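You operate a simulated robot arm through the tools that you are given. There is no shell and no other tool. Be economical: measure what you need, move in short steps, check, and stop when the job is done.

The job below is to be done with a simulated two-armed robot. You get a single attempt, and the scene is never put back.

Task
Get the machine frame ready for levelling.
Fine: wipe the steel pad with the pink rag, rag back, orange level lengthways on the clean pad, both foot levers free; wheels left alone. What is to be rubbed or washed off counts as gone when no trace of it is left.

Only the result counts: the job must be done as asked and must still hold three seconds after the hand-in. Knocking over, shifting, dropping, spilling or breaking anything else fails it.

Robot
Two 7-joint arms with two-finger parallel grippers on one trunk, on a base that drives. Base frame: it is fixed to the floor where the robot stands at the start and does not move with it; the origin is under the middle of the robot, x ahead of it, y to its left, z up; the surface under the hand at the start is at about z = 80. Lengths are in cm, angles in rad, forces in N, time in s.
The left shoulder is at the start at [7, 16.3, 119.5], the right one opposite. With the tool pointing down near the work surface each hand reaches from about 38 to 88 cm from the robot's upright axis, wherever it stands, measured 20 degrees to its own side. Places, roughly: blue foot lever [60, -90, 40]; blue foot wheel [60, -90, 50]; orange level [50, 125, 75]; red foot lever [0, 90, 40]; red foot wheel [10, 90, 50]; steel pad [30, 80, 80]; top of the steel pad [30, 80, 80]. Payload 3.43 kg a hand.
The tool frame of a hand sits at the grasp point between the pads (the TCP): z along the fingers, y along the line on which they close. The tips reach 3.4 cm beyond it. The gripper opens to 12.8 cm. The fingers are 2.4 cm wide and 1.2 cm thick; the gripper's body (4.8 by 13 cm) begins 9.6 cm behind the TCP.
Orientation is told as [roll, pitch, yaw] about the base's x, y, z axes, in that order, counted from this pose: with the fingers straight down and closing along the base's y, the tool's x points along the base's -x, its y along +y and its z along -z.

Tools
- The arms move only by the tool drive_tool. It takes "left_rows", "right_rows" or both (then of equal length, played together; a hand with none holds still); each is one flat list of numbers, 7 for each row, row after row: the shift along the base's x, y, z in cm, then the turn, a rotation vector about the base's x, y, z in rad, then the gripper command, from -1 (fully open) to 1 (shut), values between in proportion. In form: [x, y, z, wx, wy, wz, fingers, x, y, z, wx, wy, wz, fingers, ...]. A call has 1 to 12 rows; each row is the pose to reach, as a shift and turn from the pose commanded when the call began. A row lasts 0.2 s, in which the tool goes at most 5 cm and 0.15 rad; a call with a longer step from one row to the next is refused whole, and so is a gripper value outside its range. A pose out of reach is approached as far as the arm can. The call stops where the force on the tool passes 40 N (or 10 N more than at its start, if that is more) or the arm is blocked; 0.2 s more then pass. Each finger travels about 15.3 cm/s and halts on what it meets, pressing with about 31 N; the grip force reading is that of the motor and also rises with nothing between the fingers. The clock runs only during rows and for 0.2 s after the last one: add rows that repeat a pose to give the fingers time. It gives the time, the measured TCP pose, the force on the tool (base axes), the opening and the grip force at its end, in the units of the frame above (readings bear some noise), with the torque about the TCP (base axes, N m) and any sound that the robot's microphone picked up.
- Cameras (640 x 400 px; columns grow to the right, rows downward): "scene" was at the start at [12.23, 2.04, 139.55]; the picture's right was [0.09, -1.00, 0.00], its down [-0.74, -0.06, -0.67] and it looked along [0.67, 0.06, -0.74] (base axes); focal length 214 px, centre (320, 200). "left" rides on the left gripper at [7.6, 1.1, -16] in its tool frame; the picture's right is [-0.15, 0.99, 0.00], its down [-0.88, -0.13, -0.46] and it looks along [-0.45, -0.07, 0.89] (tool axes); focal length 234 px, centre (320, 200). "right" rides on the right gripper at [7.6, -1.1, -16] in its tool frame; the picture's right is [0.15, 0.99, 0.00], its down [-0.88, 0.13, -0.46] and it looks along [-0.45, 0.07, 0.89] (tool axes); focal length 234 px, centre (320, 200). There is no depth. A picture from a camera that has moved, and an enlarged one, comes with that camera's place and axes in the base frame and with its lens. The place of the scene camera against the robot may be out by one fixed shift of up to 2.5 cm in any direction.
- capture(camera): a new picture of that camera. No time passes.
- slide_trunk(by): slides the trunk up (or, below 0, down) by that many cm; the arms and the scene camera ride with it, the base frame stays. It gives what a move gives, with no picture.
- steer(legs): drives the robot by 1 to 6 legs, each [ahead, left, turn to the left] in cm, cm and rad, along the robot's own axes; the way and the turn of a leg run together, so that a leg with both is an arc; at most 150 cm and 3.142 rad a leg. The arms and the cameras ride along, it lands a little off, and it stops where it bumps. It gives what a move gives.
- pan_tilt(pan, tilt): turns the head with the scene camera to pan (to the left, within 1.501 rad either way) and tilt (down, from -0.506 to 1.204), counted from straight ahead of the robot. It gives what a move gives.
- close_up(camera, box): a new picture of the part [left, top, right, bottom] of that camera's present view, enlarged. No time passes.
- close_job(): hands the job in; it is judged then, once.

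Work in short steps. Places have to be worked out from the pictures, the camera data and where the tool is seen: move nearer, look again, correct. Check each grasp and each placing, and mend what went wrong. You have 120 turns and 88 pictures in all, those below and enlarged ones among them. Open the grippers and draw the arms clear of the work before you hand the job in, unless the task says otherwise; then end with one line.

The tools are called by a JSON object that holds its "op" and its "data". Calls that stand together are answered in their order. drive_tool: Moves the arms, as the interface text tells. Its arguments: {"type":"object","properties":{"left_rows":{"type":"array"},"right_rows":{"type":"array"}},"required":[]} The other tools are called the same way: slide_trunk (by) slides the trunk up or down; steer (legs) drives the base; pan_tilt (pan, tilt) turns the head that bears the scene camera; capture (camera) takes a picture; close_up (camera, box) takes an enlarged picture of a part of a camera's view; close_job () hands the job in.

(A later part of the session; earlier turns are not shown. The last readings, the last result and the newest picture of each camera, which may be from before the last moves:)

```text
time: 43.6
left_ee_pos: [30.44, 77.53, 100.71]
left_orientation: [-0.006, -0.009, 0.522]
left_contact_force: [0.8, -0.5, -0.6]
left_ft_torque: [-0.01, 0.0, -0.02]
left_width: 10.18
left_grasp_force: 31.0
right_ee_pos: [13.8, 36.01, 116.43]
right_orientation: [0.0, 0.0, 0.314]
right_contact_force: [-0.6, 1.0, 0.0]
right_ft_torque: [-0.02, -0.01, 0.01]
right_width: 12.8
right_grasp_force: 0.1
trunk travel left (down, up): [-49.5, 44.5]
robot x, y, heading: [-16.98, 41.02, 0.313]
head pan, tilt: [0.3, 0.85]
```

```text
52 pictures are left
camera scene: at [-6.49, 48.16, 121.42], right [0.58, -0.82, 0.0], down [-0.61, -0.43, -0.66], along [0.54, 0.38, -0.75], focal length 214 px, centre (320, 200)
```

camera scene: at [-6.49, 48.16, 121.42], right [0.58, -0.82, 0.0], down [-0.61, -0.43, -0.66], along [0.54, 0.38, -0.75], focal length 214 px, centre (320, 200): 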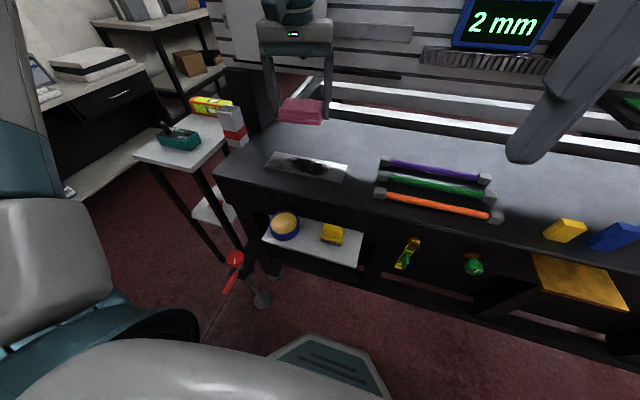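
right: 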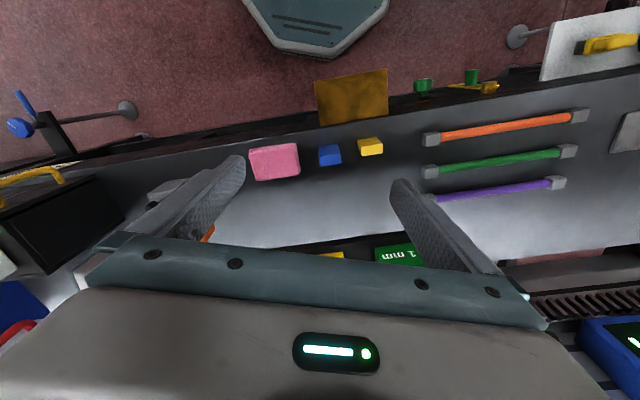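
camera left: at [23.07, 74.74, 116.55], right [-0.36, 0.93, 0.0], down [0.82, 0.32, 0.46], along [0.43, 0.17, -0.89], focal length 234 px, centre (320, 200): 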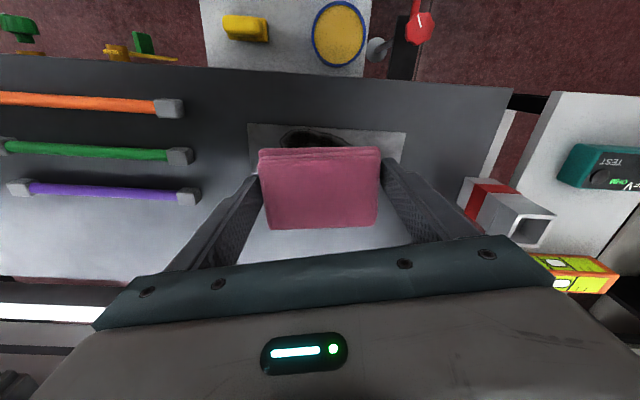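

Pad: ~23.5 x 8 cm, centre about [32.5,79.6], yaw ~0.326. I align the rag and lower it to just above the pad.

{"op": "drive_tool", "data": {"left_rows": [1, 1, -2, 0, 0, -0.1, 1, 2.1, 2.1, -5, 0, 0, -0.195, 1, 2.1, 2.1, -9.5, 0, 0, -0.195, 1, 2.1, 2.1, -13, 0, 0, -0.195, 1, 2.1, 2.1, -14.7, 0, 0, -0.195, 1, 2.1, 2.1, -14.7, 0, 0, -0.195, 1]}}

{"op": "capture", "data": {"camera": "left"}}

{"op": "close_up", "data": {"camera": "scene", "box": [210, 70, 400, 190]}}

```text
time: 45.0
left_ee_pos: [32.48, 79.52, 86.06]
left_orientation: [-0.005, -0.01, 0.325]
left_contact_force: [-0.1, -1.0, -0.6]
left_ft_torque: [-0.02, 0.01, -0.01]
left_width: 10.14
left_grasp_force: 30.3
right_ee_pos: [13.66, 36.09, 116.31]
right_orientation: [0.001, 0.002, 0.314]
right_contact_force: [0.2, -1.2, -0.2]
right_ft_torque: [-0.01, 0.04, 0.02]
right_width: 12.79
right_grasp_force: 0.1
trunk travel left (down, up): [-49.5, 44.5]
robot x, y, heading: [-17.02, 40.91, 0.315]
head pan, tilt: [0.3, 0.85]
```

```text
51 pictures are left
camera left: at [24.76, 78.25, 101.88], right [-0.18, 0.98, 0.0], down [0.87, 0.16, 0.47], along [0.46, 0.08, -0.89], focal length 234 px, centre (320, 200)
```

left: 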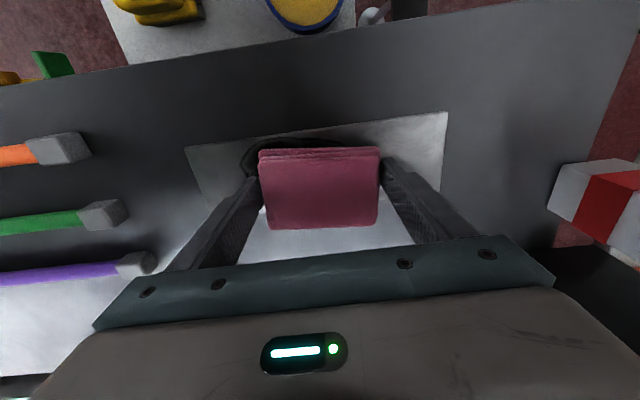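

```text
3.33 times, centred on (305, 130) of scene
camera zoom: at [-6.52, 48.16, 121.41], right [0.58, -0.82, 0.0], down [-0.61, -0.43, -0.66], along [0.54, 0.38, -0.75], focal length 715 px, centre (370, 433)
```

zoom: 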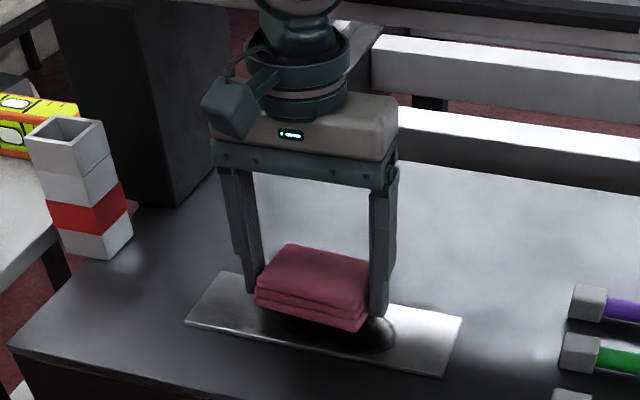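

The rag sits ~0.14 rad off the tool, so I turn +0.14 to square with the pad, and lower gently to contact.

{"op": "drive_tool", "data": {"left_rows": [0, 0, -0.7, 0, 0, 0.14, 1, 0, 0, -1.2, 0, 0, 0.14, 1, 0, 0, -1.4, 0, 0, 0.14, 1, 0, 0, -1.6, 0, 0, 0.14, 1]}}

```text
time: 46.0
left_ee_pos: [32.6, 79.61, 84.35]
left_orientation: [-0.005, -0.007, 0.465]
left_contact_force: [0.8, 0.6, -1.2]
left_ft_torque: [0.01, 0.02, -0.01]
left_width: 10.15
left_grasp_force: 30.8
right_ee_pos: [13.74, 36.06, 116.37]
right_orientation: [0.0, -0.001, 0.316]
right_contact_force: [-0.2, 0.0, -0.2]
right_ft_torque: [-0.08, -0.02, -0.02]
right_width: 12.8
right_grasp_force: 0.0
trunk travel left (down, up): [-49.5, 44.5]
robot x, y, heading: [-17.0, 41.02, 0.315]
head pan, tilt: [0.3, 0.85]
```

{"op": "drive_tool", "data": {"left_rows": [0, 0, -0.15, 0, 0, 0, 1, 0, 0, -0.3, 0, 0, 0, 1]}}

```text
time: 46.6
left_ee_pos: [32.59, 79.68, 84.04]
left_orientation: [-0.007, -0.009, 0.465]
left_contact_force: [0.9, 0.6, -0.1]
left_ft_torque: [-0.02, -0.05, 0.02]
left_width: 10.16
left_grasp_force: 31.5
right_ee_pos: [13.69, 36.12, 116.54]
right_orientation: [0.001, 0.001, 0.314]
right_contact_force: [0.9, -0.2, -0.6]
right_ft_torque: [0.01, 0.01, 0.03]
right_width: 12.81
right_grasp_force: 0.0
trunk travel left (down, up): [-49.5, 44.5]
robot x, y, heading: [-16.98, 40.84, 0.315]
head pan, tilt: [0.3, 0.85]
```

Still no contact at 84.0; I continue down in small steps.

{"op": "drive_tool", "data": {"left_rows": [0, 0, -0.15, 0, 0, 0, 1, 0, 0, -0.3, 0, 0, 0, 1, 0, 0, -0.4, 0, 0, 0, 1]}}

{"op": "capture", "data": {"camera": "left"}}

```text
time: 47.4
left_ee_pos: [32.54, 79.59, 84.06]
left_orientation: [-0.005, -0.015, 0.464]
left_contact_force: [2.9, 5.7, 29.7]
left_ft_torque: [1.46, 1.01, -0.37]
left_width: 10.14
left_grasp_force: 30.9
right_ee_pos: [13.59, 35.87, 116.56]
right_orientation: [0.001, -0.002, 0.314]
right_contact_force: [0.5, 0.2, -0.5]
right_ft_torque: [0.01, -0.01, -0.02]
right_width: 12.77
right_grasp_force: 0.0
trunk travel left (down, up): [-49.5, 44.5]
robot x, y, heading: [-17.16, 40.65, 0.314]
head pan, tilt: [0.3, 0.85]
```

```text
49 pictures are left
camera left: at [24.87, 77.2, 99.86], right [-0.31, 0.95, 0.0], down [0.84, 0.28, 0.47], along [0.45, 0.14, -0.88], focal length 234 px, centre (320, 200)
```

left: 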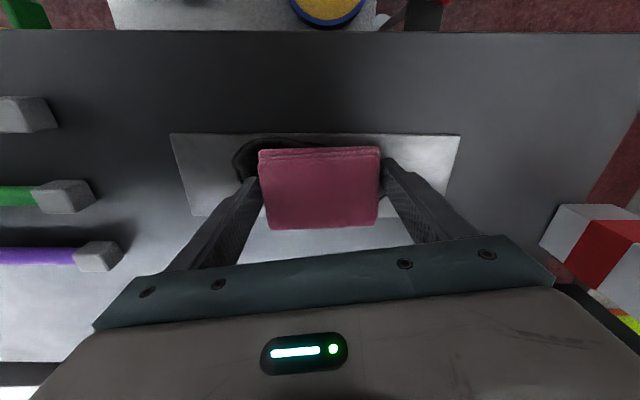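

Contact made (~30 N). I ease to a lighter press and make the first strokes along the pad, shifted a bit toward the robot where the stain shows.

{"op": "drive_tool", "data": {"left_rows": [-0.95, -0.32, 0.2, 0, 0, 0, 1, -2.22, 1.89, 0.2, 0, 0, 0, 1, -3.02, 4.26, 0.2, 0, 0, 0, 1, -2.06, 1.41, 0.2, 0, 0, 0, 1, -0.78, -2.37, 0.2, 0, 0, 0, 1, 0.34, -5.69, 0.2, 0, 0, 0, 1, 2.23, -5.05, 0.2, 0, 0, 0, 1, 1.11, -1.73, 0.2, 0, 0, 0, 1, -0.17, 2.05, 0.2, 0, 0, 0, 1, -1.13, 4.9, 0.2, 0, 0, 0, 1]}}

{"op": "capture", "data": {"camera": "left"}}

```text
time: 47.9
left_ee_pos: [31.53, 79.66, 84.05]
left_orientation: [-0.018, -0.016, 0.459]
left_contact_force: [1.2, -4.4, 5.3]
left_ft_torque: [0.04, 0.14, 0.16]
left_width: 10.12
left_grasp_force: 31.3
right_ee_pos: [13.72, 35.92, 116.45]
right_orientation: [0.0, 0.001, 0.315]
right_contact_force: [0.1, 1.1, 0.4]
right_ft_torque: [-0.07, -0.03, 0.02]
right_width: 12.79
right_grasp_force: 0.0
trunk travel left (down, up): [-49.5, 44.5]
robot x, y, heading: [-16.85, 40.76, 0.316]
head pan, tilt: [0.3, 0.85]
stopped in row 2 (left hand): the force on the tool passed its limit at 43 N (the readings are from after the stop); the commanded pose is now the measured one
```

```text
48 pictures are left
camera left: at [23.81, 77.33, 99.92], right [-0.31, 0.95, -0.01], down [0.84, 0.28, 0.47], along [0.45, 0.13, -0.88], focal length 234 px, centre (320, 200)
```

left: 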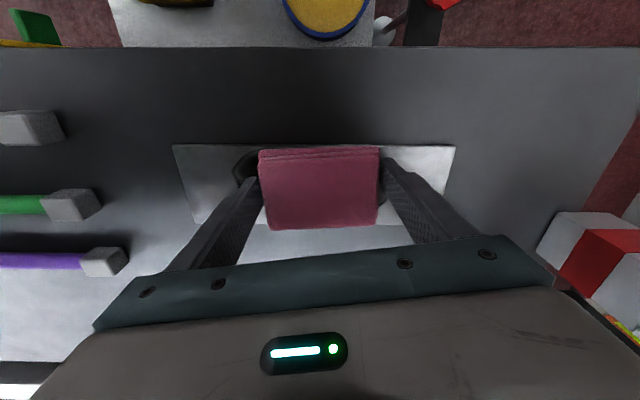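

Light contact now (5 N). I stroke with slower steps at this height.

{"op": "drive_tool", "data": {"left_rows": [-0.32, 0.95, 0, 0, 0, 0, 1, -0.8, 2.4, 0, 0, 0, 0, 1, -1.3, 3.8, 0, 0, 0, 0, 1, -1.75, 5.2, 0, 0, 0, 0, 1, -1.3, 3.8, 0, 0, 0, 0, 1, -0.6, 1.9, 0, 0, 0, 0, 1, 0, 0, 0, 0, 0, 0, 1, 0.6, -1.9, 0, 0, 0, 0, 1, 1.3, -3.8, 0, 0, 0, 0, 1, 1.9, -5.7, 0, 0, 0, 0, 1, 1.3, -3.8, 0, 0, 0, 0, 1, 0.6, -1.9, 0, 0, 0, 0, 1]}}

{"op": "capture", "data": {"camera": "left"}}

```text
time: 50.5
left_ee_pos: [32.27, 77.56, 84.15]
left_orientation: [-0.016, -0.016, 0.461]
left_contact_force: [-1.7, 1.1, 1.8]
left_ft_torque: [0.09, 0.09, -0.01]
left_width: 10.1
left_grasp_force: 31.3
right_ee_pos: [13.73, 36.08, 116.36]
right_orientation: [0.0, 0.0, 0.313]
right_contact_force: [0.4, -0.1, 0.3]
right_ft_torque: [-0.03, 0.03, 0.02]
right_width: 12.79
right_grasp_force: 0.0
trunk travel left (down, up): [-49.5, 44.5]
robot x, y, heading: [-16.76, 40.82, 0.311]
head pan, tilt: [0.3, 0.85]
```

```text
47 pictures are left
camera left: at [24.56, 75.34, 99.92], right [-0.31, 0.95, -0.01], down [0.84, 0.28, 0.47], along [0.45, 0.13, -0.88], focal length 234 px, centre (320, 200)
```

left: 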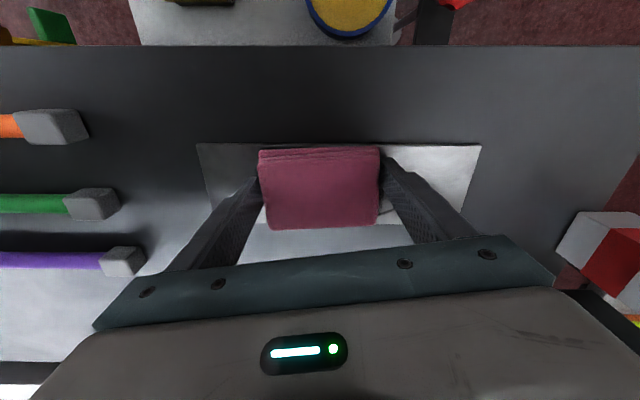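

Stain is going. More strokes over the rear half of the pad.

{"op": "drive_tool", "data": {"left_rows": [0.95, 0.32, -0.05, 0, 0, 0, 1, 1.8, 0.6, -0.05, 0, 0, 0, 1, 2.38, -1.1, -0.05, 0, 0, 0, 1, 2.92, -2.7, -0.05, 0, 0, 0, 1, 2.38, -1.1, -0.05, 0, 0, 0, 1, 1.8, 0.6, -0.05, 0, 0, 0, 1, 1.22, 2.3, -0.05, 0, 0, 0, 1, 0.65, 4, -0.05, 0, 0, 0, 1, 0.07, 5.7, -0.05, 0, 0, 0, 1, -0.44, 7.2, -0.05, 0, 0, 0, 1, -0.88, 5.4, -0.05, 0, 0, 0, 1, -1.15, 3.4, -0.05, 0, 0, 0, 1]}}

{"op": "drive_tool", "data": {"left_rows": [-0.8, -0.3, 0, 0, 0, 0, 1, -1.6, -0.55, 0, 0, 0, 0, 1, -1, -2.3, 0, 0, 0, 0, 1, -0.4, -4, 0, 0, 0, 0, 1, 0.2, -5.7, 0, 0, 0, 0, 1, -0.4, -4, 0, 0, 0, 0, 1, -1, -2.3, 0, 0, 0, 0, 1, -1.6, -0.55, 0, 0, 0, 0, 1, -2.2, 1.2, 0, 0, 0, 0, 1, -2.2, 1.2, 3, 0, 0, 0, 1, -2.2, 1.2, 7, 0, 0, 0, 1, -2.2, 1.2, 11, 0, 0, 0, 1]}}

{"op": "close_up", "data": {"camera": "left", "box": [120, 80, 520, 260]}}

{"op": "close_up", "data": {"camera": "scene", "box": [250, 130, 370, 200]}}

```text
time: 53.1
left_ee_pos: [31.04, 81.41, 84.09]
left_orientation: [-0.011, -0.015, 0.462]
left_contact_force: [-0.6, 17.6, 21.9]
left_ft_torque: [1.62, 0.85, -0.6]
left_width: 10.07
left_grasp_force: 31.3
left hand out of reach, approached as far as the arm can: row 4
right_ee_pos: [13.62, 36.0, 116.42]
right_orientation: [-0.001, 0.0, 0.314]
right_contact_force: [-1.0, 0.2, -0.4]
right_ft_torque: [0.04, -0.01, -0.04]
right_width: 12.79
right_grasp_force: 0.1
trunk travel left (down, up): [-49.5, 44.5]
robot x, y, heading: [-17.19, 40.59, 0.316]
head pan, tilt: [0.3, 0.85]
```

```text
time: 55.7
left_ee_pos: [28.86, 82.36, 95.18]
left_orientation: [-0.014, -0.016, 0.461]
left_contact_force: [-0.3, 0.1, 0.2]
left_ft_torque: [0.01, -0.01, 0.02]
left_width: 10.05
left_grasp_force: 31.2
right_ee_pos: [13.82, 35.94, 116.51]
right_orientation: [0.0, 0.0, 0.313]
right_contact_force: [-0.2, -0.3, 0.4]
right_ft_torque: [-0.01, 0.0, 0.02]
right_width: 12.81
right_grasp_force: 0.1
trunk travel left (down, up): [-49.5, 44.5]
robot x, y, heading: [-16.96, 40.97, 0.312]
head pan, tilt: [0.3, 0.85]
```

```text
1.60 times, centred on (320, 170) of left
camera zoom: at [21.16, 80.09, 110.95], right [-0.31, 0.95, -0.01], down [0.84, 0.28, 0.47], along [0.45, 0.13, -0.88], focal length 375 px, centre (320, 248)
```

zoom: 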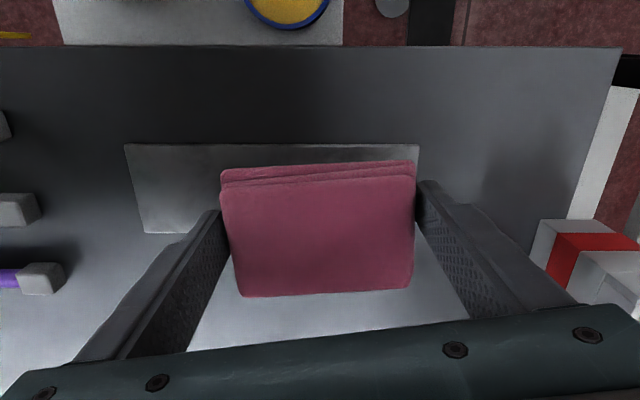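

```text
5.33 times, centred on (310, 165) of scene
camera zoom: at [-6.5, 48.11, 121.41], right [0.57, -0.82, 0.0], down [-0.61, -0.43, -0.66], along [0.54, 0.38, -0.75], focal length 1144 px, centre (373, 387)
```

zoom: 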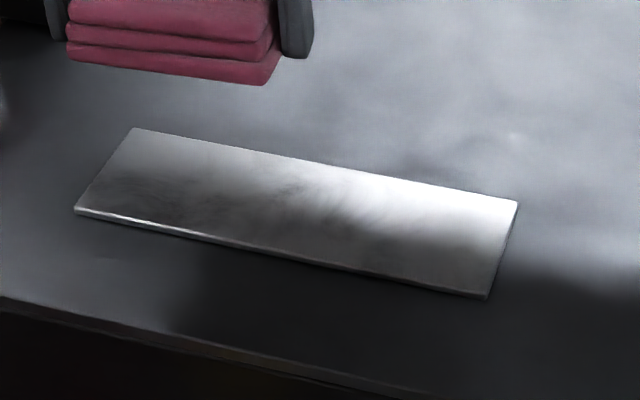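

The pad looks nearly clean but there may be faint streaks; I move the hand aside and inspect.

{"op": "drive_tool", "data": {"left_rows": [1, -3.5, 3, 0, 0, 0, 1, 2, -7, 6, 0, 0, 0, 1, 2, -11, 8, 0, 0, 0, 1, 2, -15, 10, 0, 0, 0, 1, 2, -19, 10, 0, 0, 0, 1]}}

{"op": "close_up", "data": {"camera": "left", "box": [320, 60, 600, 220]}}

{"op": "close_up", "data": {"camera": "scene", "box": [250, 130, 370, 200]}}

```text
time: 56.9
left_ee_pos: [28.68, 70.27, 104.64]
left_orientation: [-0.016, -0.016, 0.463]
left_contact_force: [-0.6, 0.0, -0.7]
left_ft_torque: [0.01, 0.0, 0.01]
left_width: 10.04
left_grasp_force: 30.8
left hand out of reach, approached as far as the arm can: row 4, 5
right_ee_pos: [13.67, 35.98, 116.46]
right_orientation: [0.0, 0.0, 0.313]
right_contact_force: [-0.9, -0.6, 0.0]
right_ft_torque: [0.01, 0.0, 0.0]
right_width: 12.79
right_grasp_force: 0.0
trunk travel left (down, up): [-49.5, 44.5]
robot x, y, heading: [-16.75, 40.64, 0.313]
head pan, tilt: [0.3, 0.85]
```

```text
2.29 times, centred on (460, 140) of left
camera zoom: at [20.97, 67.97, 120.45], right [-0.31, 0.95, -0.01], down [0.84, 0.28, 0.47], along [0.45, 0.14, -0.88], focal length 535 px, centre (0, 337)
```

zoom: 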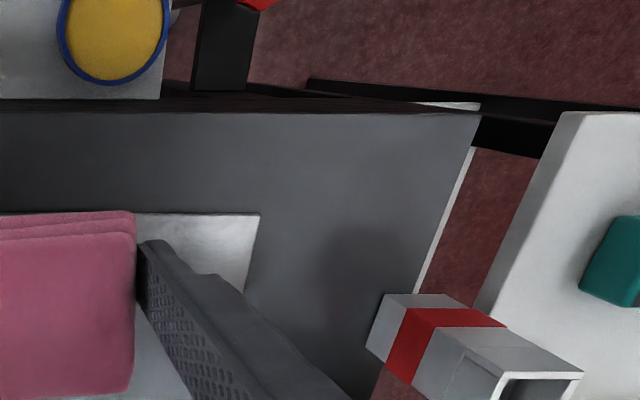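

```text
5.33 times, centred on (310, 165) of scene
camera zoom: at [-6.53, 48.07, 121.43], right [0.57, -0.82, 0.0], down [-0.61, -0.43, -0.66], along [0.54, 0.38, -0.75], focal length 1144 px, centre (373, 387)
```

zoom: 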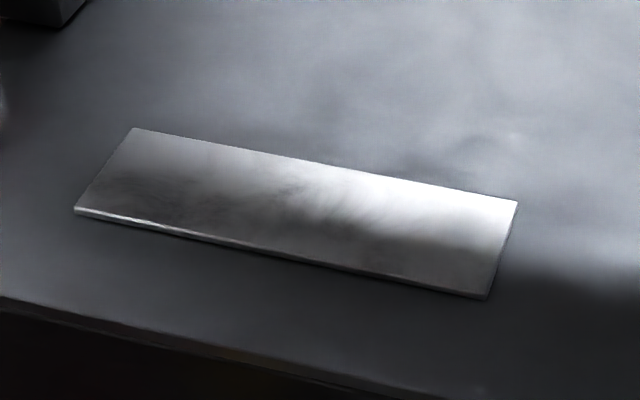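

I can't rule out faint traces in the middle, so I'll wipe again. I move 5 cm closer for better reach first.

{"op": "steer", "data": {"legs": [[5, 0, 0]]}}

```text
time: 57.8
left_ee_pos: [33.48, 71.77, 104.58]
left_orientation: [-0.016, -0.012, 0.461]
left_contact_force: [0.6, -0.9, 0.0]
left_ft_torque: [0.02, 0.07, 0.0]
left_width: 10.05
left_grasp_force: 30.9
right_ee_pos: [18.41, 37.54, 116.44]
right_orientation: [0.0, 0.003, 0.312]
right_contact_force: [0.0, 0.1, -0.5]
right_ft_torque: [0.0, 0.03, 0.0]
right_width: 12.81
right_grasp_force: 0.1
trunk travel left (down, up): [-49.5, 44.5]
robot x, y, heading: [-12.49, 42.09, 0.311]
head pan, tilt: [0.3, 0.85]
```

I move part way toward the pad and check, since the last command was partly out of reach.

{"op": "drive_tool", "data": {"left_rows": [-0.3, 3, -3, 0, 0, 0, 1, -0.7, 5.5, -6, 0, 0, 0, 1, -1, 7.8, -9, 0, 0, 0, 1, -1, 7.8, -13, 0, 0, 0, 1, -1, 7.8, -16, 0, 0, 0, 1, -1, 7.8, -16, 0, 0, 0, 1]}}

```text
time: 59.2
left_ee_pos: [32.54, 79.87, 88.57]
left_orientation: [-0.016, -0.015, 0.461]
left_contact_force: [-0.7, 0.2, -0.2]
left_ft_torque: [0.01, -0.01, 0.03]
left_width: 10.05
left_grasp_force: 31.0
right_ee_pos: [18.35, 37.46, 116.44]
right_orientation: [-0.002, -0.002, 0.311]
right_contact_force: [0.2, 0.7, 0.8]
right_ft_torque: [0.03, 0.02, -0.01]
right_width: 12.8
right_grasp_force: 0.1
trunk travel left (down, up): [-49.5, 44.5]
robot x, y, heading: [-12.17, 42.37, 0.31]
head pan, tilt: [0.3, 0.85]
```

On target. I level the tool slightly and lower to contact.

{"op": "drive_tool", "data": {"left_rows": [0, 0, -2.5, 0.01, 0.01, 0, 1, 0, 0, -4, 0.01, 0.01, 0, 1, 0, 0, -4.4, 0.01, 0.01, 0, 1, 0, 0, -4.55, 0.01, 0.01, 0, 1, 0, 0, -4.65, 0.01, 0.01, 0, 1]}}

```text
time: 60.4
left_ee_pos: [32.26, 79.62, 84.04]
left_orientation: [-0.004, -0.014, 0.462]
left_contact_force: [-0.4, 4.7, 11.3]
left_ft_torque: [0.15, -0.12, -0.02]
left_width: 10.02
left_grasp_force: 31.4
right_ee_pos: [18.41, 37.47, 116.43]
right_orientation: [-0.002, 0.001, 0.311]
right_contact_force: [0.3, 0.1, -0.6]
right_ft_torque: [0.03, 0.01, -0.01]
right_width: 12.79
right_grasp_force: 0.1
trunk travel left (down, up): [-49.5, 44.5]
robot x, y, heading: [-12.41, 41.89, 0.309]
head pan, tilt: [0.3, 0.85]
```

Pressing at ~11 N. Two more passes of strokes.

{"op": "drive_tool", "data": {"left_rows": [0.95, 0.32, 0, 0, 0, 0, 1, 0.31, 2.2, 0, 0, 0, 0, 1, -0.33, 4.1, 0, 0, 0, 0, 1, -0.8, 5.5, 0, 0, 0, 0, 1, -0.17, 3.6, 0, 0, 0, 0, 1, 0.47, 1.7, 0, 0, 0, 0, 1, 1.1, -0.15, 0, 0, 0, 0, 1, 1.75, -2.05, 0, 0, 0, 0, 1, 2.4, -3.9, 0, 0, 0, 0, 1, 1.76, -5.2, 0, 0, 0, 0, 1, 0.8, -5.5, 0, 0, 0, 0, 1, 0.17, -3.6, 0, 0, 0, 0, 1]}}

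{"op": "drive_tool", "data": {"left_rows": [-0.64, 1.9, 0, 0, 0, 0, 1, -1.28, 3.8, 0, 0, 0, 0, 1, -1.9, 5.7, 0, 0, 0, 0, 1, -2.56, 7.6, 0, 0, 0, 0, 1, -3.5, 7.3, 0, 0, 0, 0, 1, -2.87, 5.4, 0, 0, 0, 0, 1, -2.23, 3.5, 0, 0, 0, 0, 1, -1.6, 1.6, 0, 0, 0, 0, 1, -0.95, -0.32, 0, 0, 0, 0, 1, -0.3, -2.2, 0, 0, 0, 0, 1, 0.95, 0.32, 0, 0, 0, 0, 1, 1.25, 2.5, 0, 0, 0, 0, 1]}}

```text
time: 63.0
left_ee_pos: [32.21, 75.65, 84.05]
left_orientation: [-0.005, -0.012, 0.46]
left_contact_force: [0.4, -8.0, 19.2]
left_ft_torque: [0.01, -0.28, -0.14]
left_width: 9.98
left_grasp_force: 30.6
right_ee_pos: [18.17, 37.46, 116.54]
right_orientation: [-0.001, -0.002, 0.313]
right_contact_force: [-0.6, -0.1, -0.1]
right_ft_torque: [-0.05, 0.0, 0.0]
right_width: 12.8
right_grasp_force: 0.0
trunk travel left (down, up): [-49.5, 44.5]
robot x, y, heading: [-12.28, 42.12, 0.308]
head pan, tilt: [0.3, 0.85]
```

```text
time: 65.6
left_ee_pos: [33.74, 78.27, 83.94]
left_orientation: [-0.003, -0.012, 0.459]
left_contact_force: [0.1, -6.7, 9.0]
left_ft_torque: [-0.01, 0.29, 0.23]
left_width: 9.98
left_grasp_force: 30.5
right_ee_pos: [18.2, 37.3, 116.52]
right_orientation: [0.0, 0.0, 0.312]
right_contact_force: [-0.6, 0.3, -0.1]
right_ft_torque: [-0.01, -0.02, -0.02]
right_width: 12.81
right_grasp_force: 0.1
trunk travel left (down, up): [-49.5, 44.5]
robot x, y, heading: [-12.14, 41.98, 0.308]
head pan, tilt: [0.3, 0.85]
```

I lift and inspect again.

{"op": "drive_tool", "data": {"left_rows": [0, 0, 4, 0, 0, 0, 1, 0, 0, 8, 0, 0, 0, 1, 1, -3, 12, 0, 0, 0, 1, 3, -7, 15, 0, 0, 0, 1, 4, -11, 17, 0, 0, 0, 1, 4, -11, 17, 0, 0, 0, 1]}}

{"op": "close_up", "data": {"camera": "scene", "box": [250, 130, 370, 200]}}

```text
refused: row 3 steps farther than a row can; nothing moved
```

```text
5.33 times, centred on (310, 165) of scene
camera zoom: at [-1.89, 49.5, 121.42], right [0.57, -0.82, 0.0], down [-0.61, -0.43, -0.66], along [0.54, 0.38, -0.75], focal length 1144 px, centre (373, 387)
```

zoom: 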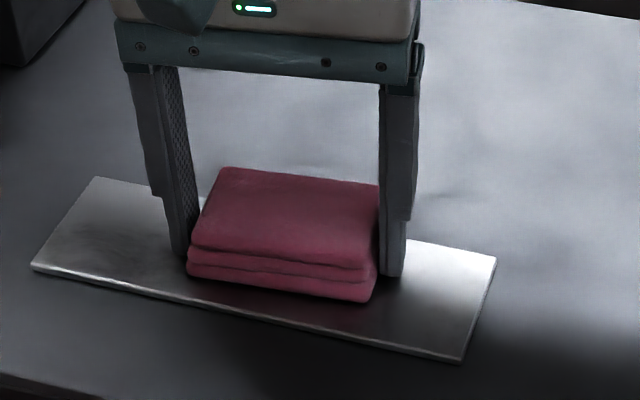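

Resend with smaller steps.

{"op": "drive_tool", "data": {"left_rows": [0, 0, 4, 0, 0, 0, 1, 0, 0, 8, 0, 0, 0, 1, 1, -3, 11, 0, 0, 0, 1, 2, -6, 14, 0, 0, 0, 1, 3, -10, 15, 0, 0, 0, 1, 4, -14, 15, 0, 0, 0, 1]}}

{"op": "pan_tilt", "data": {"pan": 0.6, "tilt": 0.85}}

{"op": "close_up", "data": {"camera": "scene", "box": [310, 120, 430, 190]}}

```text
time: 67.0
left_ee_pos: [35.66, 72.45, 97.89]
left_orientation: [-0.001, -0.009, 0.46]
left_contact_force: [1.4, -0.2, 0.0]
left_ft_torque: [0.01, -0.01, 0.01]
left_width: 10.01
left_grasp_force: 31.4
left hand out of reach, approached as far as the arm can: row 5, 6
right_ee_pos: [18.34, 37.5, 116.51]
right_orientation: [-0.001, 0.001, 0.313]
right_contact_force: [-0.3, 0.5, -0.9]
right_ft_torque: [-0.03, -0.01, 0.02]
right_width: 12.83
right_grasp_force: 0.0
trunk travel left (down, up): [-49.5, 44.5]
robot x, y, heading: [-12.18, 42.4, 0.312]
head pan, tilt: [0.3, 0.85]
```

```text
time: 67.8
left_ee_pos: [35.56, 72.38, 97.86]
left_orientation: [-0.004, -0.008, 0.461]
left_contact_force: [0.4, 0.8, -0.5]
left_ft_torque: [0.01, 0.0, 0.02]
left_width: 9.95
left_grasp_force: 31.3
right_ee_pos: [18.38, 37.64, 116.48]
right_orientation: [0.0, -0.001, 0.312]
right_contact_force: [0.8, 0.5, 0.1]
right_ft_torque: [0.02, 0.0, 0.02]
right_width: 12.82
right_grasp_force: 0.1
trunk travel left (down, up): [-49.5, 44.5]
robot x, y, heading: [-12.5, 42.27, 0.314]
head pan, tilt: [0.6, 0.85]
```

```text
5.33 times, centred on (370, 155) of scene
camera zoom: at [-3.43, 51.34, 121.41], right [0.79, -0.61, 0.0], down [-0.46, -0.59, -0.66], along [0.4, 0.52, -0.75], focal length 1144 px, centre (53, 440)
```

zoom: 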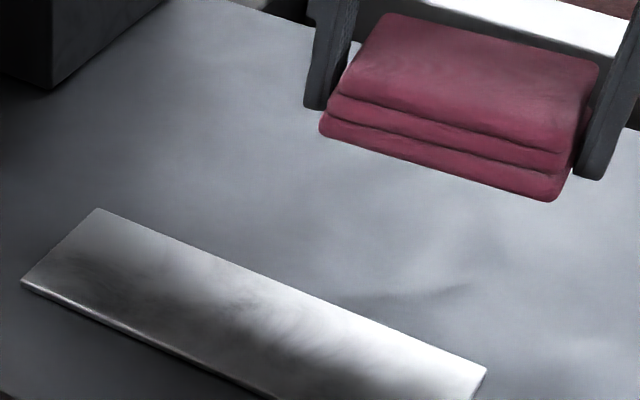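

Streak pattern is unchanged by the wiping and extends beyond the old stain, so it seems to be steel texture. I check once from above with the wrist camera, shifting the hand to the pad's left end.

{"op": "drive_tool", "data": {"left_rows": [-3, 3.3, 0, 0, 0, 0, 1, -5.5, 7, 0, 0, 0, 0, 1, -8, 11, 1, 0, 0, 0, 1, -10, 15, 2, 0, 0, 0, 1, -11, 18.2, 3, 0, 0, 0, 1, -11, 18.2, 3, 0, 0, 0, 1]}}

{"op": "capture", "data": {"camera": "left"}}

```text
time: 69.2
left_ee_pos: [24.82, 90.61, 101.1]
left_orientation: [-0.002, -0.012, 0.461]
left_contact_force: [-0.8, -0.5, 0.1]
left_ft_torque: [0.02, 0.04, 0.0]
left_width: 9.92
left_grasp_force: 30.7
right_ee_pos: [18.36, 37.54, 116.38]
right_orientation: [0.0, 0.002, 0.311]
right_contact_force: [1.2, -0.5, -0.4]
right_ft_torque: [0.03, 0.02, -0.03]
right_width: 12.81
right_grasp_force: 0.1
trunk travel left (down, up): [-49.5, 44.5]
robot x, y, heading: [-12.41, 42.53, 0.313]
head pan, tilt: [0.6, 0.85]
```

```text
40 pictures are left
camera left: at [17.23, 88.27, 116.93], right [-0.31, 0.95, 0.0], down [0.84, 0.27, 0.47], along [0.44, 0.14, -0.89], focal length 234 px, centre (320, 200)
```

left: 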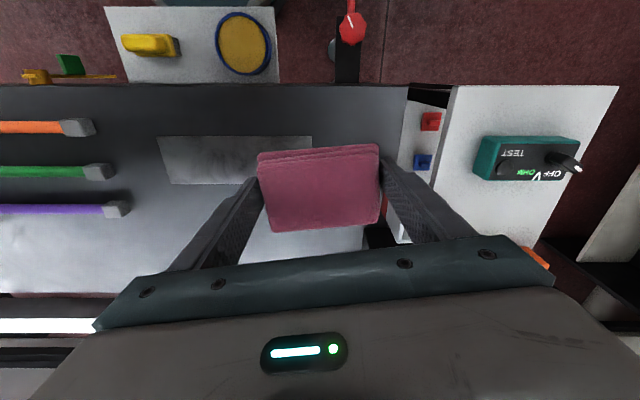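

{"op": "close_up", "data": {"camera": "left", "box": [140, 120, 340, 200]}}

```text
3.20 times, centred on (240, 160) of left
camera zoom: at [17.23, 88.27, 116.93], right [-0.31, 0.95, 0.0], down [0.84, 0.27, 0.47], along [0.44, 0.14, -0.89], focal length 749 px, centre (576, 328)
```

zoom: 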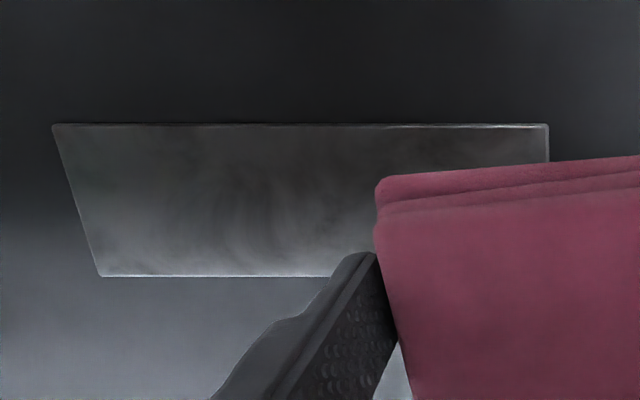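

Faint arcs remain mid-pad, either texture or residue. I do one firmer pass and compare from the same view.

{"op": "drive_tool", "data": {"left_rows": [2, -3, -2, 0, 0, 0, 1, 4, -6, -4, 0, 0, 0, 1, 6, -9, -6, 0, 0, 0, 1, 7.5, -11, -9, 0, 0, 0, 1, 7.5, -11, -13, 0, 0, 0, 1, 7.5, -11, -16, 0, 0, 0, 1, 7.5, -11, -16.9, 0, 0, 0, 1, 7.5, -11, -17.1, 0, 0, 0, 1, 7.5, -11, -17.2, 0, 0, 0, 1]}}

```text
time: 71.2
left_ee_pos: [32.06, 79.65, 84.06]
left_orientation: [-0.001, -0.015, 0.462]
left_contact_force: [-5.3, 4.2, 20.8]
left_ft_torque: [0.26, 0.53, -0.11]
left_width: 9.97
left_grasp_force: 31.1
right_ee_pos: [18.19, 37.4, 116.45]
right_orientation: [0.001, -0.002, 0.314]
right_contact_force: [-0.2, -0.2, -0.2]
right_ft_torque: [0.01, -0.01, -0.01]
right_width: 12.82
right_grasp_force: 0.1
trunk travel left (down, up): [-49.5, 44.5]
robot x, y, heading: [-12.41, 42.11, 0.313]
head pan, tilt: [0.6, 0.85]
```

{"op": "drive_tool", "data": {"left_rows": [-0.5, 1.5, 0, 0, 0, 0, 1, -1, 3, 0, 0, 0, 0, 1, -1.5, 4.5, 0, 0, 0, 0, 1, -0.7, 4.8, 0, 0, 0, 0, 1, 0.2, 2.5, 0, 0, 0, 0, 1, 0.8, 0.5, 0, 0, 0, 0, 1, 1.4, -1.3, 0, 0, 0, 0, 1, 2, -3.2, 0, 0, 0, 0, 1, 1.5, -4.8, 0, 0, 0, 0, 1, 0.6, -4.8, 0, 0, 0, 0, 1, 0, -3, 0, 0, 0, 0, 1, -0.6, -1.2, 0, 0, 0, 0, 1]}}

{"op": "drive_tool", "data": {"left_rows": [1, 0.4, 0, 0, 0, 0, 1, 2, 0.7, 0, 0, 0, 0, 1, 1.7, 2, 0, 0, 0, 0, 1, 0.5, 1.6, 0, 0, 0, 0, 1, -0.7, 1.2, 0, 0, 0, 0, 1, -1, 3, 0, 0, 0, 0, 1, 0.5, 3.5, 0, 0, 0, 0, 1, 1.2, 3.6, 0, 0, 0, 0, 1, 1.8, 1.7, 0, 0, 0, 0, 1, 2.4, -0.2, 0, 0, 0, 0, 1, 2.7, -2, 0, 0, 0, 0, 1, 1, -2.5, 0, 0, 0, 0, 1]}}

```text
time: 73.3
left_ee_pos: [33.76, 75.09, 84.0]
left_orientation: [-0.003, -0.016, 0.458]
left_contact_force: [-3.0, 2.8, 7.2]
left_ft_torque: [0.37, 0.44, 0.1]
left_width: 9.94
left_grasp_force: 31.3
right_ee_pos: [18.3, 37.45, 116.41]
right_orientation: [-0.001, -0.001, 0.315]
right_contact_force: [0.2, -0.2, 1.0]
right_ft_torque: [0.01, -0.03, 0.02]
right_width: 12.78
right_grasp_force: 0.1
trunk travel left (down, up): [-49.5, 44.5]
robot x, y, heading: [-12.66, 42.34, 0.313]
head pan, tilt: [0.6, 0.85]
stopped in row 10 (left hand): the force on the tool passed its limit at 62 N (the readings are from after the stop); the commanded pose is now the measured one
```

```text
time: 75.5
left_ee_pos: [36.07, 75.38, 84.06]
left_orientation: [-0.004, -0.017, 0.46]
left_contact_force: [-1.8, -1.8, 5.1]
left_ft_torque: [0.23, 0.29, 0.12]
left_width: 9.95
left_grasp_force: 30.7
left hand out of reach, approached as far as the arm can: row 11
right_ee_pos: [18.34, 37.46, 116.4]
right_orientation: [0.0, -0.001, 0.314]
right_contact_force: [0.7, 0.6, 0.2]
right_ft_torque: [0.01, 0.01, -0.02]
right_width: 12.79
right_grasp_force: 0.1
trunk travel left (down, up): [-49.5, 44.5]
robot x, y, heading: [-12.29, 42.39, 0.316]
head pan, tilt: [0.6, 0.85]
stopped in row 11 (left hand): the force on the tool passed its limit at 55 N (the readings are from after the stop); the commanded pose is now the measured one
```

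Now the same inspection pose.

{"op": "drive_tool", "data": {"left_rows": [0, 0, 4, 0, 0, 0, 1, -1, 2, 8, 0, 0, 0, 1, -3, 5, 11, 0, 0, 0, 1, -6, 8, 13, 0, 0, 0, 1, -8.5, 11.5, 15, 0, 0, 0, 1, -11.2, 15.2, 17, 0, 0, 0, 1, -11.2, 15.2, 17, 0, 0, 0, 1]}}

{"op": "close_up", "data": {"camera": "left", "box": [140, 120, 340, 200]}}

```text
time: 77.1
left_ee_pos: [25.05, 90.47, 100.89]
left_orientation: [-0.003, -0.016, 0.46]
left_contact_force: [0.2, 0.0, -0.6]
left_ft_torque: [0.02, 0.02, 0.02]
left_width: 9.94
left_grasp_force: 30.9
right_ee_pos: [18.66, 37.48, 116.41]
right_orientation: [0.0, 0.0, 0.313]
right_contact_force: [0.3, -0.6, -0.9]
right_ft_torque: [0.0, 0.01, 0.0]
right_width: 12.79
right_grasp_force: 0.0
trunk travel left (down, up): [-49.5, 44.5]
robot x, y, heading: [-12.3, 42.93, 0.311]
head pan, tilt: [0.6, 0.85]
```

```text
3.20 times, centred on (240, 160) of left
camera zoom: at [17.49, 88.04, 116.74], right [-0.31, 0.95, 0.0], down [0.84, 0.27, 0.47], along [0.45, 0.14, -0.88], focal length 749 px, centre (576, 328)
```

zoom: 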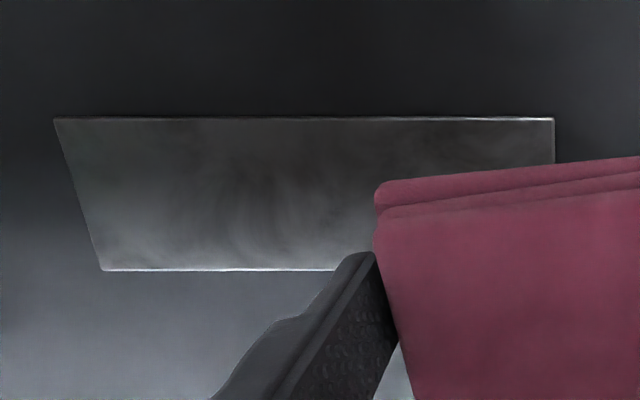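

Identical pattern after firm wiping: it is the steel's own texture, and the pad is clean. Now I take the rag back: centre the hand, then drive right.

{"op": "drive_tool", "data": {"left_rows": [2.1, -2, 0, 0, 0, 0, 1, 4.2, -4, 0, 0, 0, 0, 1, 6.3, -6, -1, 0, 0, 0, 1, 8.4, -8, -1.5, 0, 0, 0, 1, 10.5, -10.2, -2, 0, 0, 0, 1, 10.5, -10.2, -2, 0, 0, 0, 1]}}

{"op": "steer", "data": {"legs": [[-9, 0, 0], [0, -81.4, 0]]}}

{"op": "capture", "data": {"camera": "left"}}

```text
time: 78.5
left_ee_pos: [35.32, 80.25, 99.02]
left_orientation: [-0.004, -0.019, 0.46]
left_contact_force: [-0.7, 0.4, -0.4]
left_ft_torque: [0.0, -0.03, 0.01]
left_width: 9.94
left_grasp_force: 31.4
right_ee_pos: [18.28, 37.55, 116.41]
right_orientation: [0.0, 0.0, 0.315]
right_contact_force: [0.0, -0.2, 0.2]
right_ft_torque: [0.05, -0.03, 0.0]
right_width: 12.8
right_grasp_force: 0.2
trunk travel left (down, up): [-49.5, 44.5]
robot x, y, heading: [-12.02, 42.4, 0.307]
head pan, tilt: [0.6, 0.85]
```

```text
time: 83.5
left_ee_pos: [51.72, -0.87, 98.86]
left_orientation: [-0.004, -0.017, 0.444]
left_contact_force: [0.3, -0.3, 0.2]
left_ft_torque: [0.0, 0.03, 0.0]
left_width: 9.9
left_grasp_force: 30.9
right_ee_pos: [34.05, -43.37, 116.33]
right_orientation: [0.0, 0.003, 0.298]
right_contact_force: [-0.1, -0.6, -0.2]
right_ft_torque: [0.0, -0.01, 0.0]
right_width: 12.79
right_grasp_force: 0.0
trunk travel left (down, up): [-49.5, 44.5]
robot x, y, heading: [3.24, -38.39, 0.295]
head pan, tilt: [0.6, 0.85]
```

```text
37 pictures are left
camera left: at [44.04, -3.16, 114.68], right [-0.29, 0.96, 0.0], down [0.84, 0.26, 0.47], along [0.45, 0.14, -0.88], focal length 234 px, centre (320, 200)
```

left: 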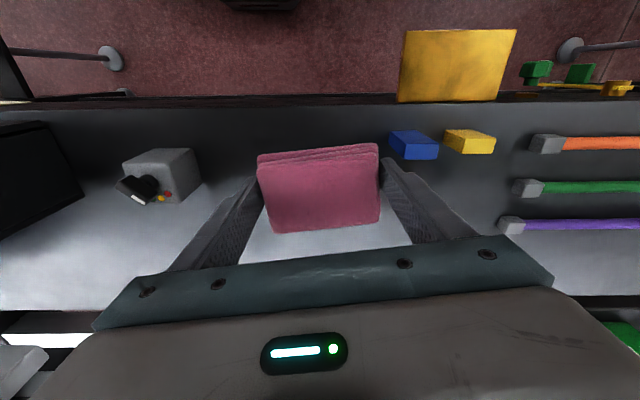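

I lower the rag onto its original place.

{"op": "drive_tool", "data": {"left_rows": [0, 0.85, -4, 0, 0, -0.04, 1, 0, 0.85, -8, 0, 0, -0.04, 1, 0, 0.85, -12, 0, 0, -0.04, 1, 0, 0.85, -14, 0, 0, -0.04, 1, 0, 0.85, -14.7, 0, 0, -0.04, 1, 0, 0.85, -14.95, 0, 0, -0.04, 1]}}

```text
time: 84.9
left_ee_pos: [51.62, 0.02, 83.89]
left_orientation: [-0.004, -0.016, 0.405]
left_contact_force: [0.2, 0.1, -0.7]
left_ft_torque: [0.01, 0.01, 0.01]
left_width: 9.89
left_grasp_force: 31.1
right_ee_pos: [34.01, -43.31, 116.32]
right_orientation: [-0.001, 0.001, 0.299]
right_contact_force: [-0.2, 0.5, -0.1]
right_ft_torque: [-0.01, 0.0, -0.01]
right_width: 12.78
right_grasp_force: 0.0
trunk travel left (down, up): [-49.5, 44.5]
robot x, y, heading: [3.6, -38.52, 0.3]
head pan, tilt: [0.6, 0.85]
```

{"op": "drive_tool", "data": {"left_rows": [0, 0, -0.15, 0, 0, 0, 1, 0, 0, -0.15, 0, 0, 0, 0.5, 0, 0, -0.15, 0, 0, 0, -1, 0, 0, -0.15, 0, 0, 0, -1, 0, 0, 0, 0, 0, 0, -1, 0, 0, 4, 0, 0, 0, -1, 0, 0, 8, 0, 0, 0, -1, 0, 0, 12, 0, 0, 0, -1, 0, 0, 15, 0, 0, 0, -1]}}

{"op": "capture", "data": {"camera": "left"}}

```text
time: 86.9
left_ee_pos: [51.65, -0.04, 99.09]
left_orientation: [-0.002, -0.018, 0.405]
left_contact_force: [0.2, -0.7, 0.0]
left_ft_torque: [0.0, -0.02, 0.02]
left_width: 12.78
left_grasp_force: 0.1
right_ee_pos: [34.06, -43.5, 116.43]
right_orientation: [0.0, 0.0, 0.298]
right_contact_force: [-0.6, -0.8, 0.4]
right_ft_torque: [0.04, -0.05, 0.01]
right_width: 12.8
right_grasp_force: 0.0
trunk travel left (down, up): [-49.5, 44.5]
robot x, y, heading: [3.59, -38.09, 0.298]
head pan, tilt: [0.6, 0.85]
```

```text
36 pictures are left
camera left: at [43.87, -2.02, 114.9], right [-0.25, 0.97, 0.0], down [0.85, 0.23, 0.47], along [0.46, 0.12, -0.88], focal length 234 px, centre (320, 200)
```

left: 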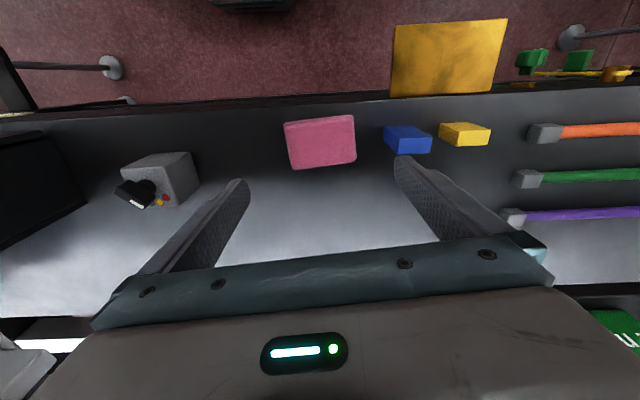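

Rag back at [52,0]. Next the blue foot: I retract the left hand, back off, and drive to the right so the right arm faces the blue foot.

{"op": "drive_tool", "data": {"left_rows": [-3, -1, 2, 0, 0, 0, -1, -6, -2, 4, 0, 0, 0, -1, -9, -3, 6, 0, 0, 0, -1, -12, -3.5, 6, 0, 0, 0, -1, -15, -4, 6, 0, 0, 0, -1]}}

{"op": "steer", "data": {"legs": [[-20, 0, 0], [0, -46, 0]]}}

{"op": "pan_tilt", "data": {"pan": -0.3, "tilt": 0.75}}

{"op": "capture", "data": {"camera": "scene"}}

{"op": "capture", "data": {"camera": "right"}}

```text
time: 88.1
left_ee_pos: [36.63, -4.11, 104.99]
left_orientation: [-0.002, -0.02, 0.405]
left_contact_force: [0.3, -0.6, 0.4]
left_ft_torque: [0.04, -0.02, -0.01]
left_width: 12.8
left_grasp_force: 0.1
right_ee_pos: [33.94, -43.45, 116.46]
right_orientation: [-0.001, 0.001, 0.297]
right_contact_force: [-1.0, -0.4, 0.4]
right_ft_torque: [-0.01, -0.02, 0.01]
right_width: 12.8
right_grasp_force: 0.1
trunk travel left (down, up): [-49.5, 44.5]
robot x, y, heading: [3.53, -38.11, 0.3]
head pan, tilt: [0.6, 0.85]
```

```text
time: 92.1
left_ee_pos: [31.43, -54.14, 105.07]
left_orientation: [-0.003, -0.018, 0.408]
left_contact_force: [0.2, -1.1, 0.8]
left_ft_torque: [-0.01, 0.01, -0.01]
left_width: 12.81
left_grasp_force: 0.1
right_ee_pos: [28.81, -93.52, 116.4]
right_orientation: [0.0, 0.001, 0.303]
right_contact_force: [0.5, 0.2, 1.1]
right_ft_torque: [0.0, -0.01, 0.0]
right_width: 12.79
right_grasp_force: 0.0
trunk travel left (down, up): [-49.5, 44.5]
robot x, y, heading: [-1.68, -88.49, 0.304]
head pan, tilt: [0.6, 0.85]
```

```text
time: 93.3
left_ee_pos: [31.37, -54.28, 105.13]
left_orientation: [-0.004, -0.016, 0.408]
left_contact_force: [0.1, 0.1, 0.6]
left_ft_torque: [0.01, -0.01, 0.01]
left_width: 12.77
left_grasp_force: 0.0
right_ee_pos: [28.88, -93.6, 116.43]
right_orientation: [0.0, 0.0, 0.304]
right_contact_force: [-0.9, 0.0, 0.4]
right_ft_torque: [-0.02, 0.0, 0.0]
right_width: 12.81
right_grasp_force: 0.1
trunk travel left (down, up): [-49.5, 44.5]
robot x, y, heading: [-1.67, -88.35, 0.302]
head pan, tilt: [-0.3, 0.75]
```

```text
35 pictures are left
camera scene: at [10.64, -85.55, 122.21], right [0.0, -1.0, 0.0], down [-0.68, 0.0, -0.73], along [0.73, 0.0, -0.68], focal length 214 px, centre (320, 200)
```

scene: 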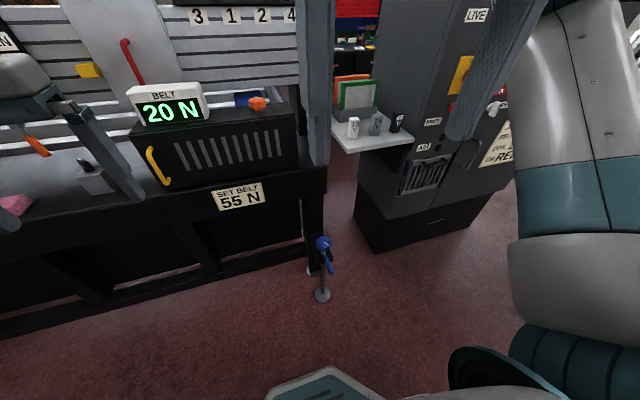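

```text
34 pictures are left
camera right: at [21.98, -96.71, 132.33], right [-0.43, 0.9, 0.0], down [0.8, 0.39, 0.45], along [0.41, 0.2, -0.89], focal length 234 px, centre (320, 200)
```

right: 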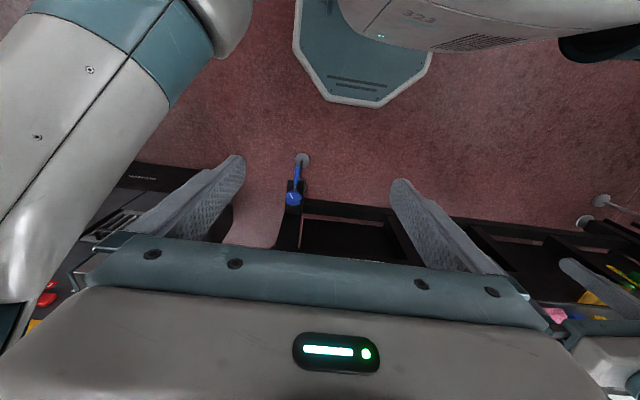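

Zooming in on the blue foot from both cameras.

{"op": "close_up", "data": {"camera": "scene", "box": [280, 210, 370, 310]}}

{"op": "close_up", "data": {"camera": "right", "box": [250, 140, 350, 220]}}

```text
4.00 times, centred on (325, 260) of scene
camera zoom: at [10.64, -85.55, 122.21], right [0.0, -1.0, 0.0], down [-0.68, 0.0, -0.73], along [0.73, 0.0, -0.68], focal length 858 px, centre (300, -40)
```

zoom: 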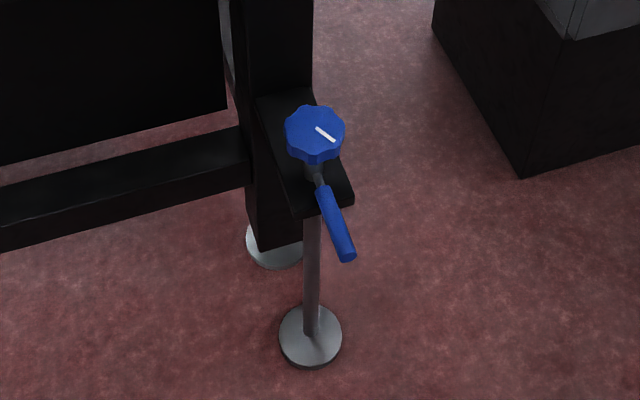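

```text
5.00 times, centred on (300, 180) of right
camera zoom: at [21.98, -96.71, 132.33], right [-0.43, 0.9, 0.0], down [0.8, 0.39, 0.45], along [0.41, 0.2, -0.89], focal length 1171 px, centre (420, 300)
```

zoom: 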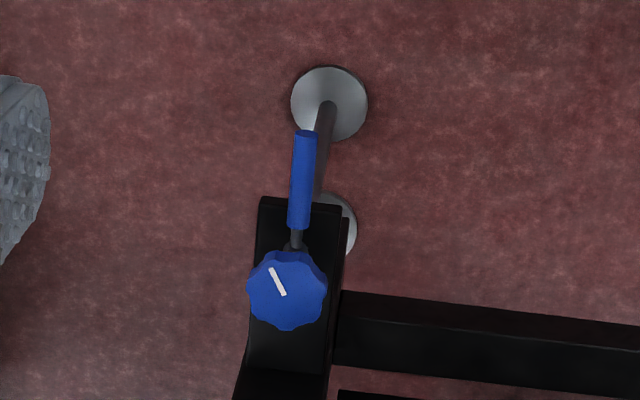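

The lever is at z≈42, from post [63,-88] straight outward to [54,-91]. I lower the trunk so the right hand can work there.

{"op": "slide_trunk", "data": {"by": -43}}

{"op": "drive_tool", "data": {"right_rows": [4, 1, -2, 0, 0, 0, 0.5, 8, 2, -4, 0, 0, 0, 1, 12, 3, -6, 0, 0, 0, 1, 15, 4, -9, 0, 0, 0, 1, 17, 7, -12, 0, 0, 0, 1, 19, 10, -15, 0, 0, 0, 1, 21, 12, -17, 0, 0, 0, 1]}}

{"op": "capture", "data": {"camera": "right"}}

{"op": "capture", "data": {"camera": "scene"}}

```text
refused: -43 is not a number from -40 to 40
```

```text
time: 94.9
left_ee_pos: [31.33, -54.18, 105.11]
left_orientation: [-0.003, -0.018, 0.407]
left_contact_force: [-0.1, -0.1, -0.3]
left_ft_torque: [-0.02, -0.01, 0.0]
left_width: 12.76
left_grasp_force: 0.1
right_ee_pos: [50.02, -81.47, 99.58]
right_orientation: [0.001, 0.002, 0.305]
right_contact_force: [-0.3, 0.1, 0.1]
right_ft_torque: [-0.01, 0.0, -0.03]
right_width: 0.0
right_grasp_force: 31.5
trunk travel left (down, up): [-49.5, 44.5]
robot x, y, heading: [-1.76, -88.51, 0.303]
head pan, tilt: [-0.3, 0.75]
```

```text
31 pictures are left
camera right: at [43.15, -84.61, 115.4], right [-0.43, 0.9, 0.0], down [0.8, 0.39, 0.45], along [0.41, 0.2, -0.89], focal length 234 px, centre (320, 200)
```

right: 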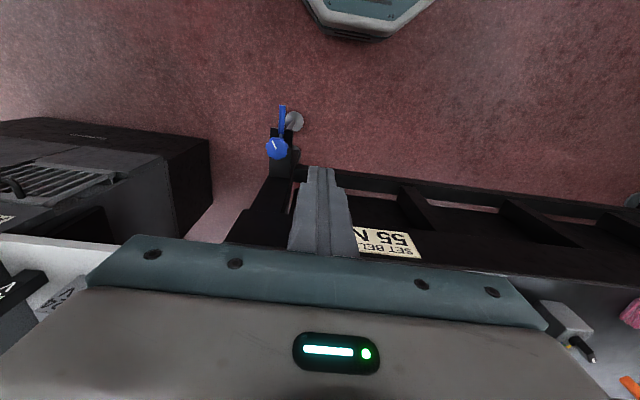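

```text
30 pictures are left
camera scene: at [10.71, -85.52, 122.21], right [0.0, -1.0, 0.0], down [-0.68, 0.0, -0.73], along [0.73, 0.0, -0.68], focal length 214 px, centre (320, 200)
```

scene: 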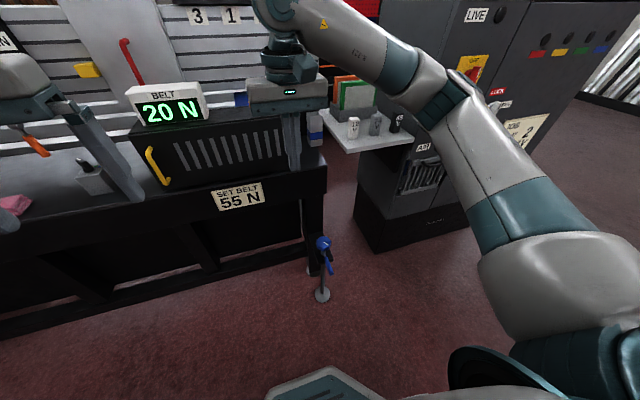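

Trunk slides at most 40 per call. The hand is 10 cm clear of the lever sideways and well in front of the bench, so I lower by 40.

{"op": "slide_trunk", "data": {"by": -40}}

{"op": "capture", "data": {"camera": "right"}}

```text
time: 98.7
left_ee_pos: [31.34, -54.21, 65.06]
left_orientation: [-0.002, -0.019, 0.408]
left_contact_force: [-0.1, 0.6, -0.3]
left_ft_torque: [-0.01, 0.0, 0.01]
left_width: 12.78
left_grasp_force: 0.0
right_ee_pos: [49.94, -81.32, 59.49]
right_orientation: [-0.001, 0.002, 0.304]
right_contact_force: [0.0, 0.1, -1.0]
right_ft_torque: [-0.02, 0.03, 0.02]
right_width: 0.01
right_grasp_force: 31.1
trunk travel left (down, up): [-9.5, 84.5]
robot x, y, heading: [-2.06, -87.99, 0.299]
head pan, tilt: [-0.3, 0.75]
```

```text
29 pictures are left
camera right: at [43.06, -84.66, 75.46], right [-0.43, 0.9, 0.0], down [0.8, 0.39, 0.45], along [0.41, 0.2, -0.89], focal length 234 px, centre (320, 200)
```

right: 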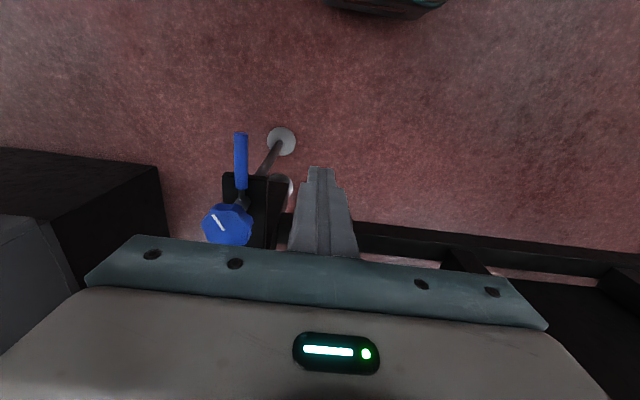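

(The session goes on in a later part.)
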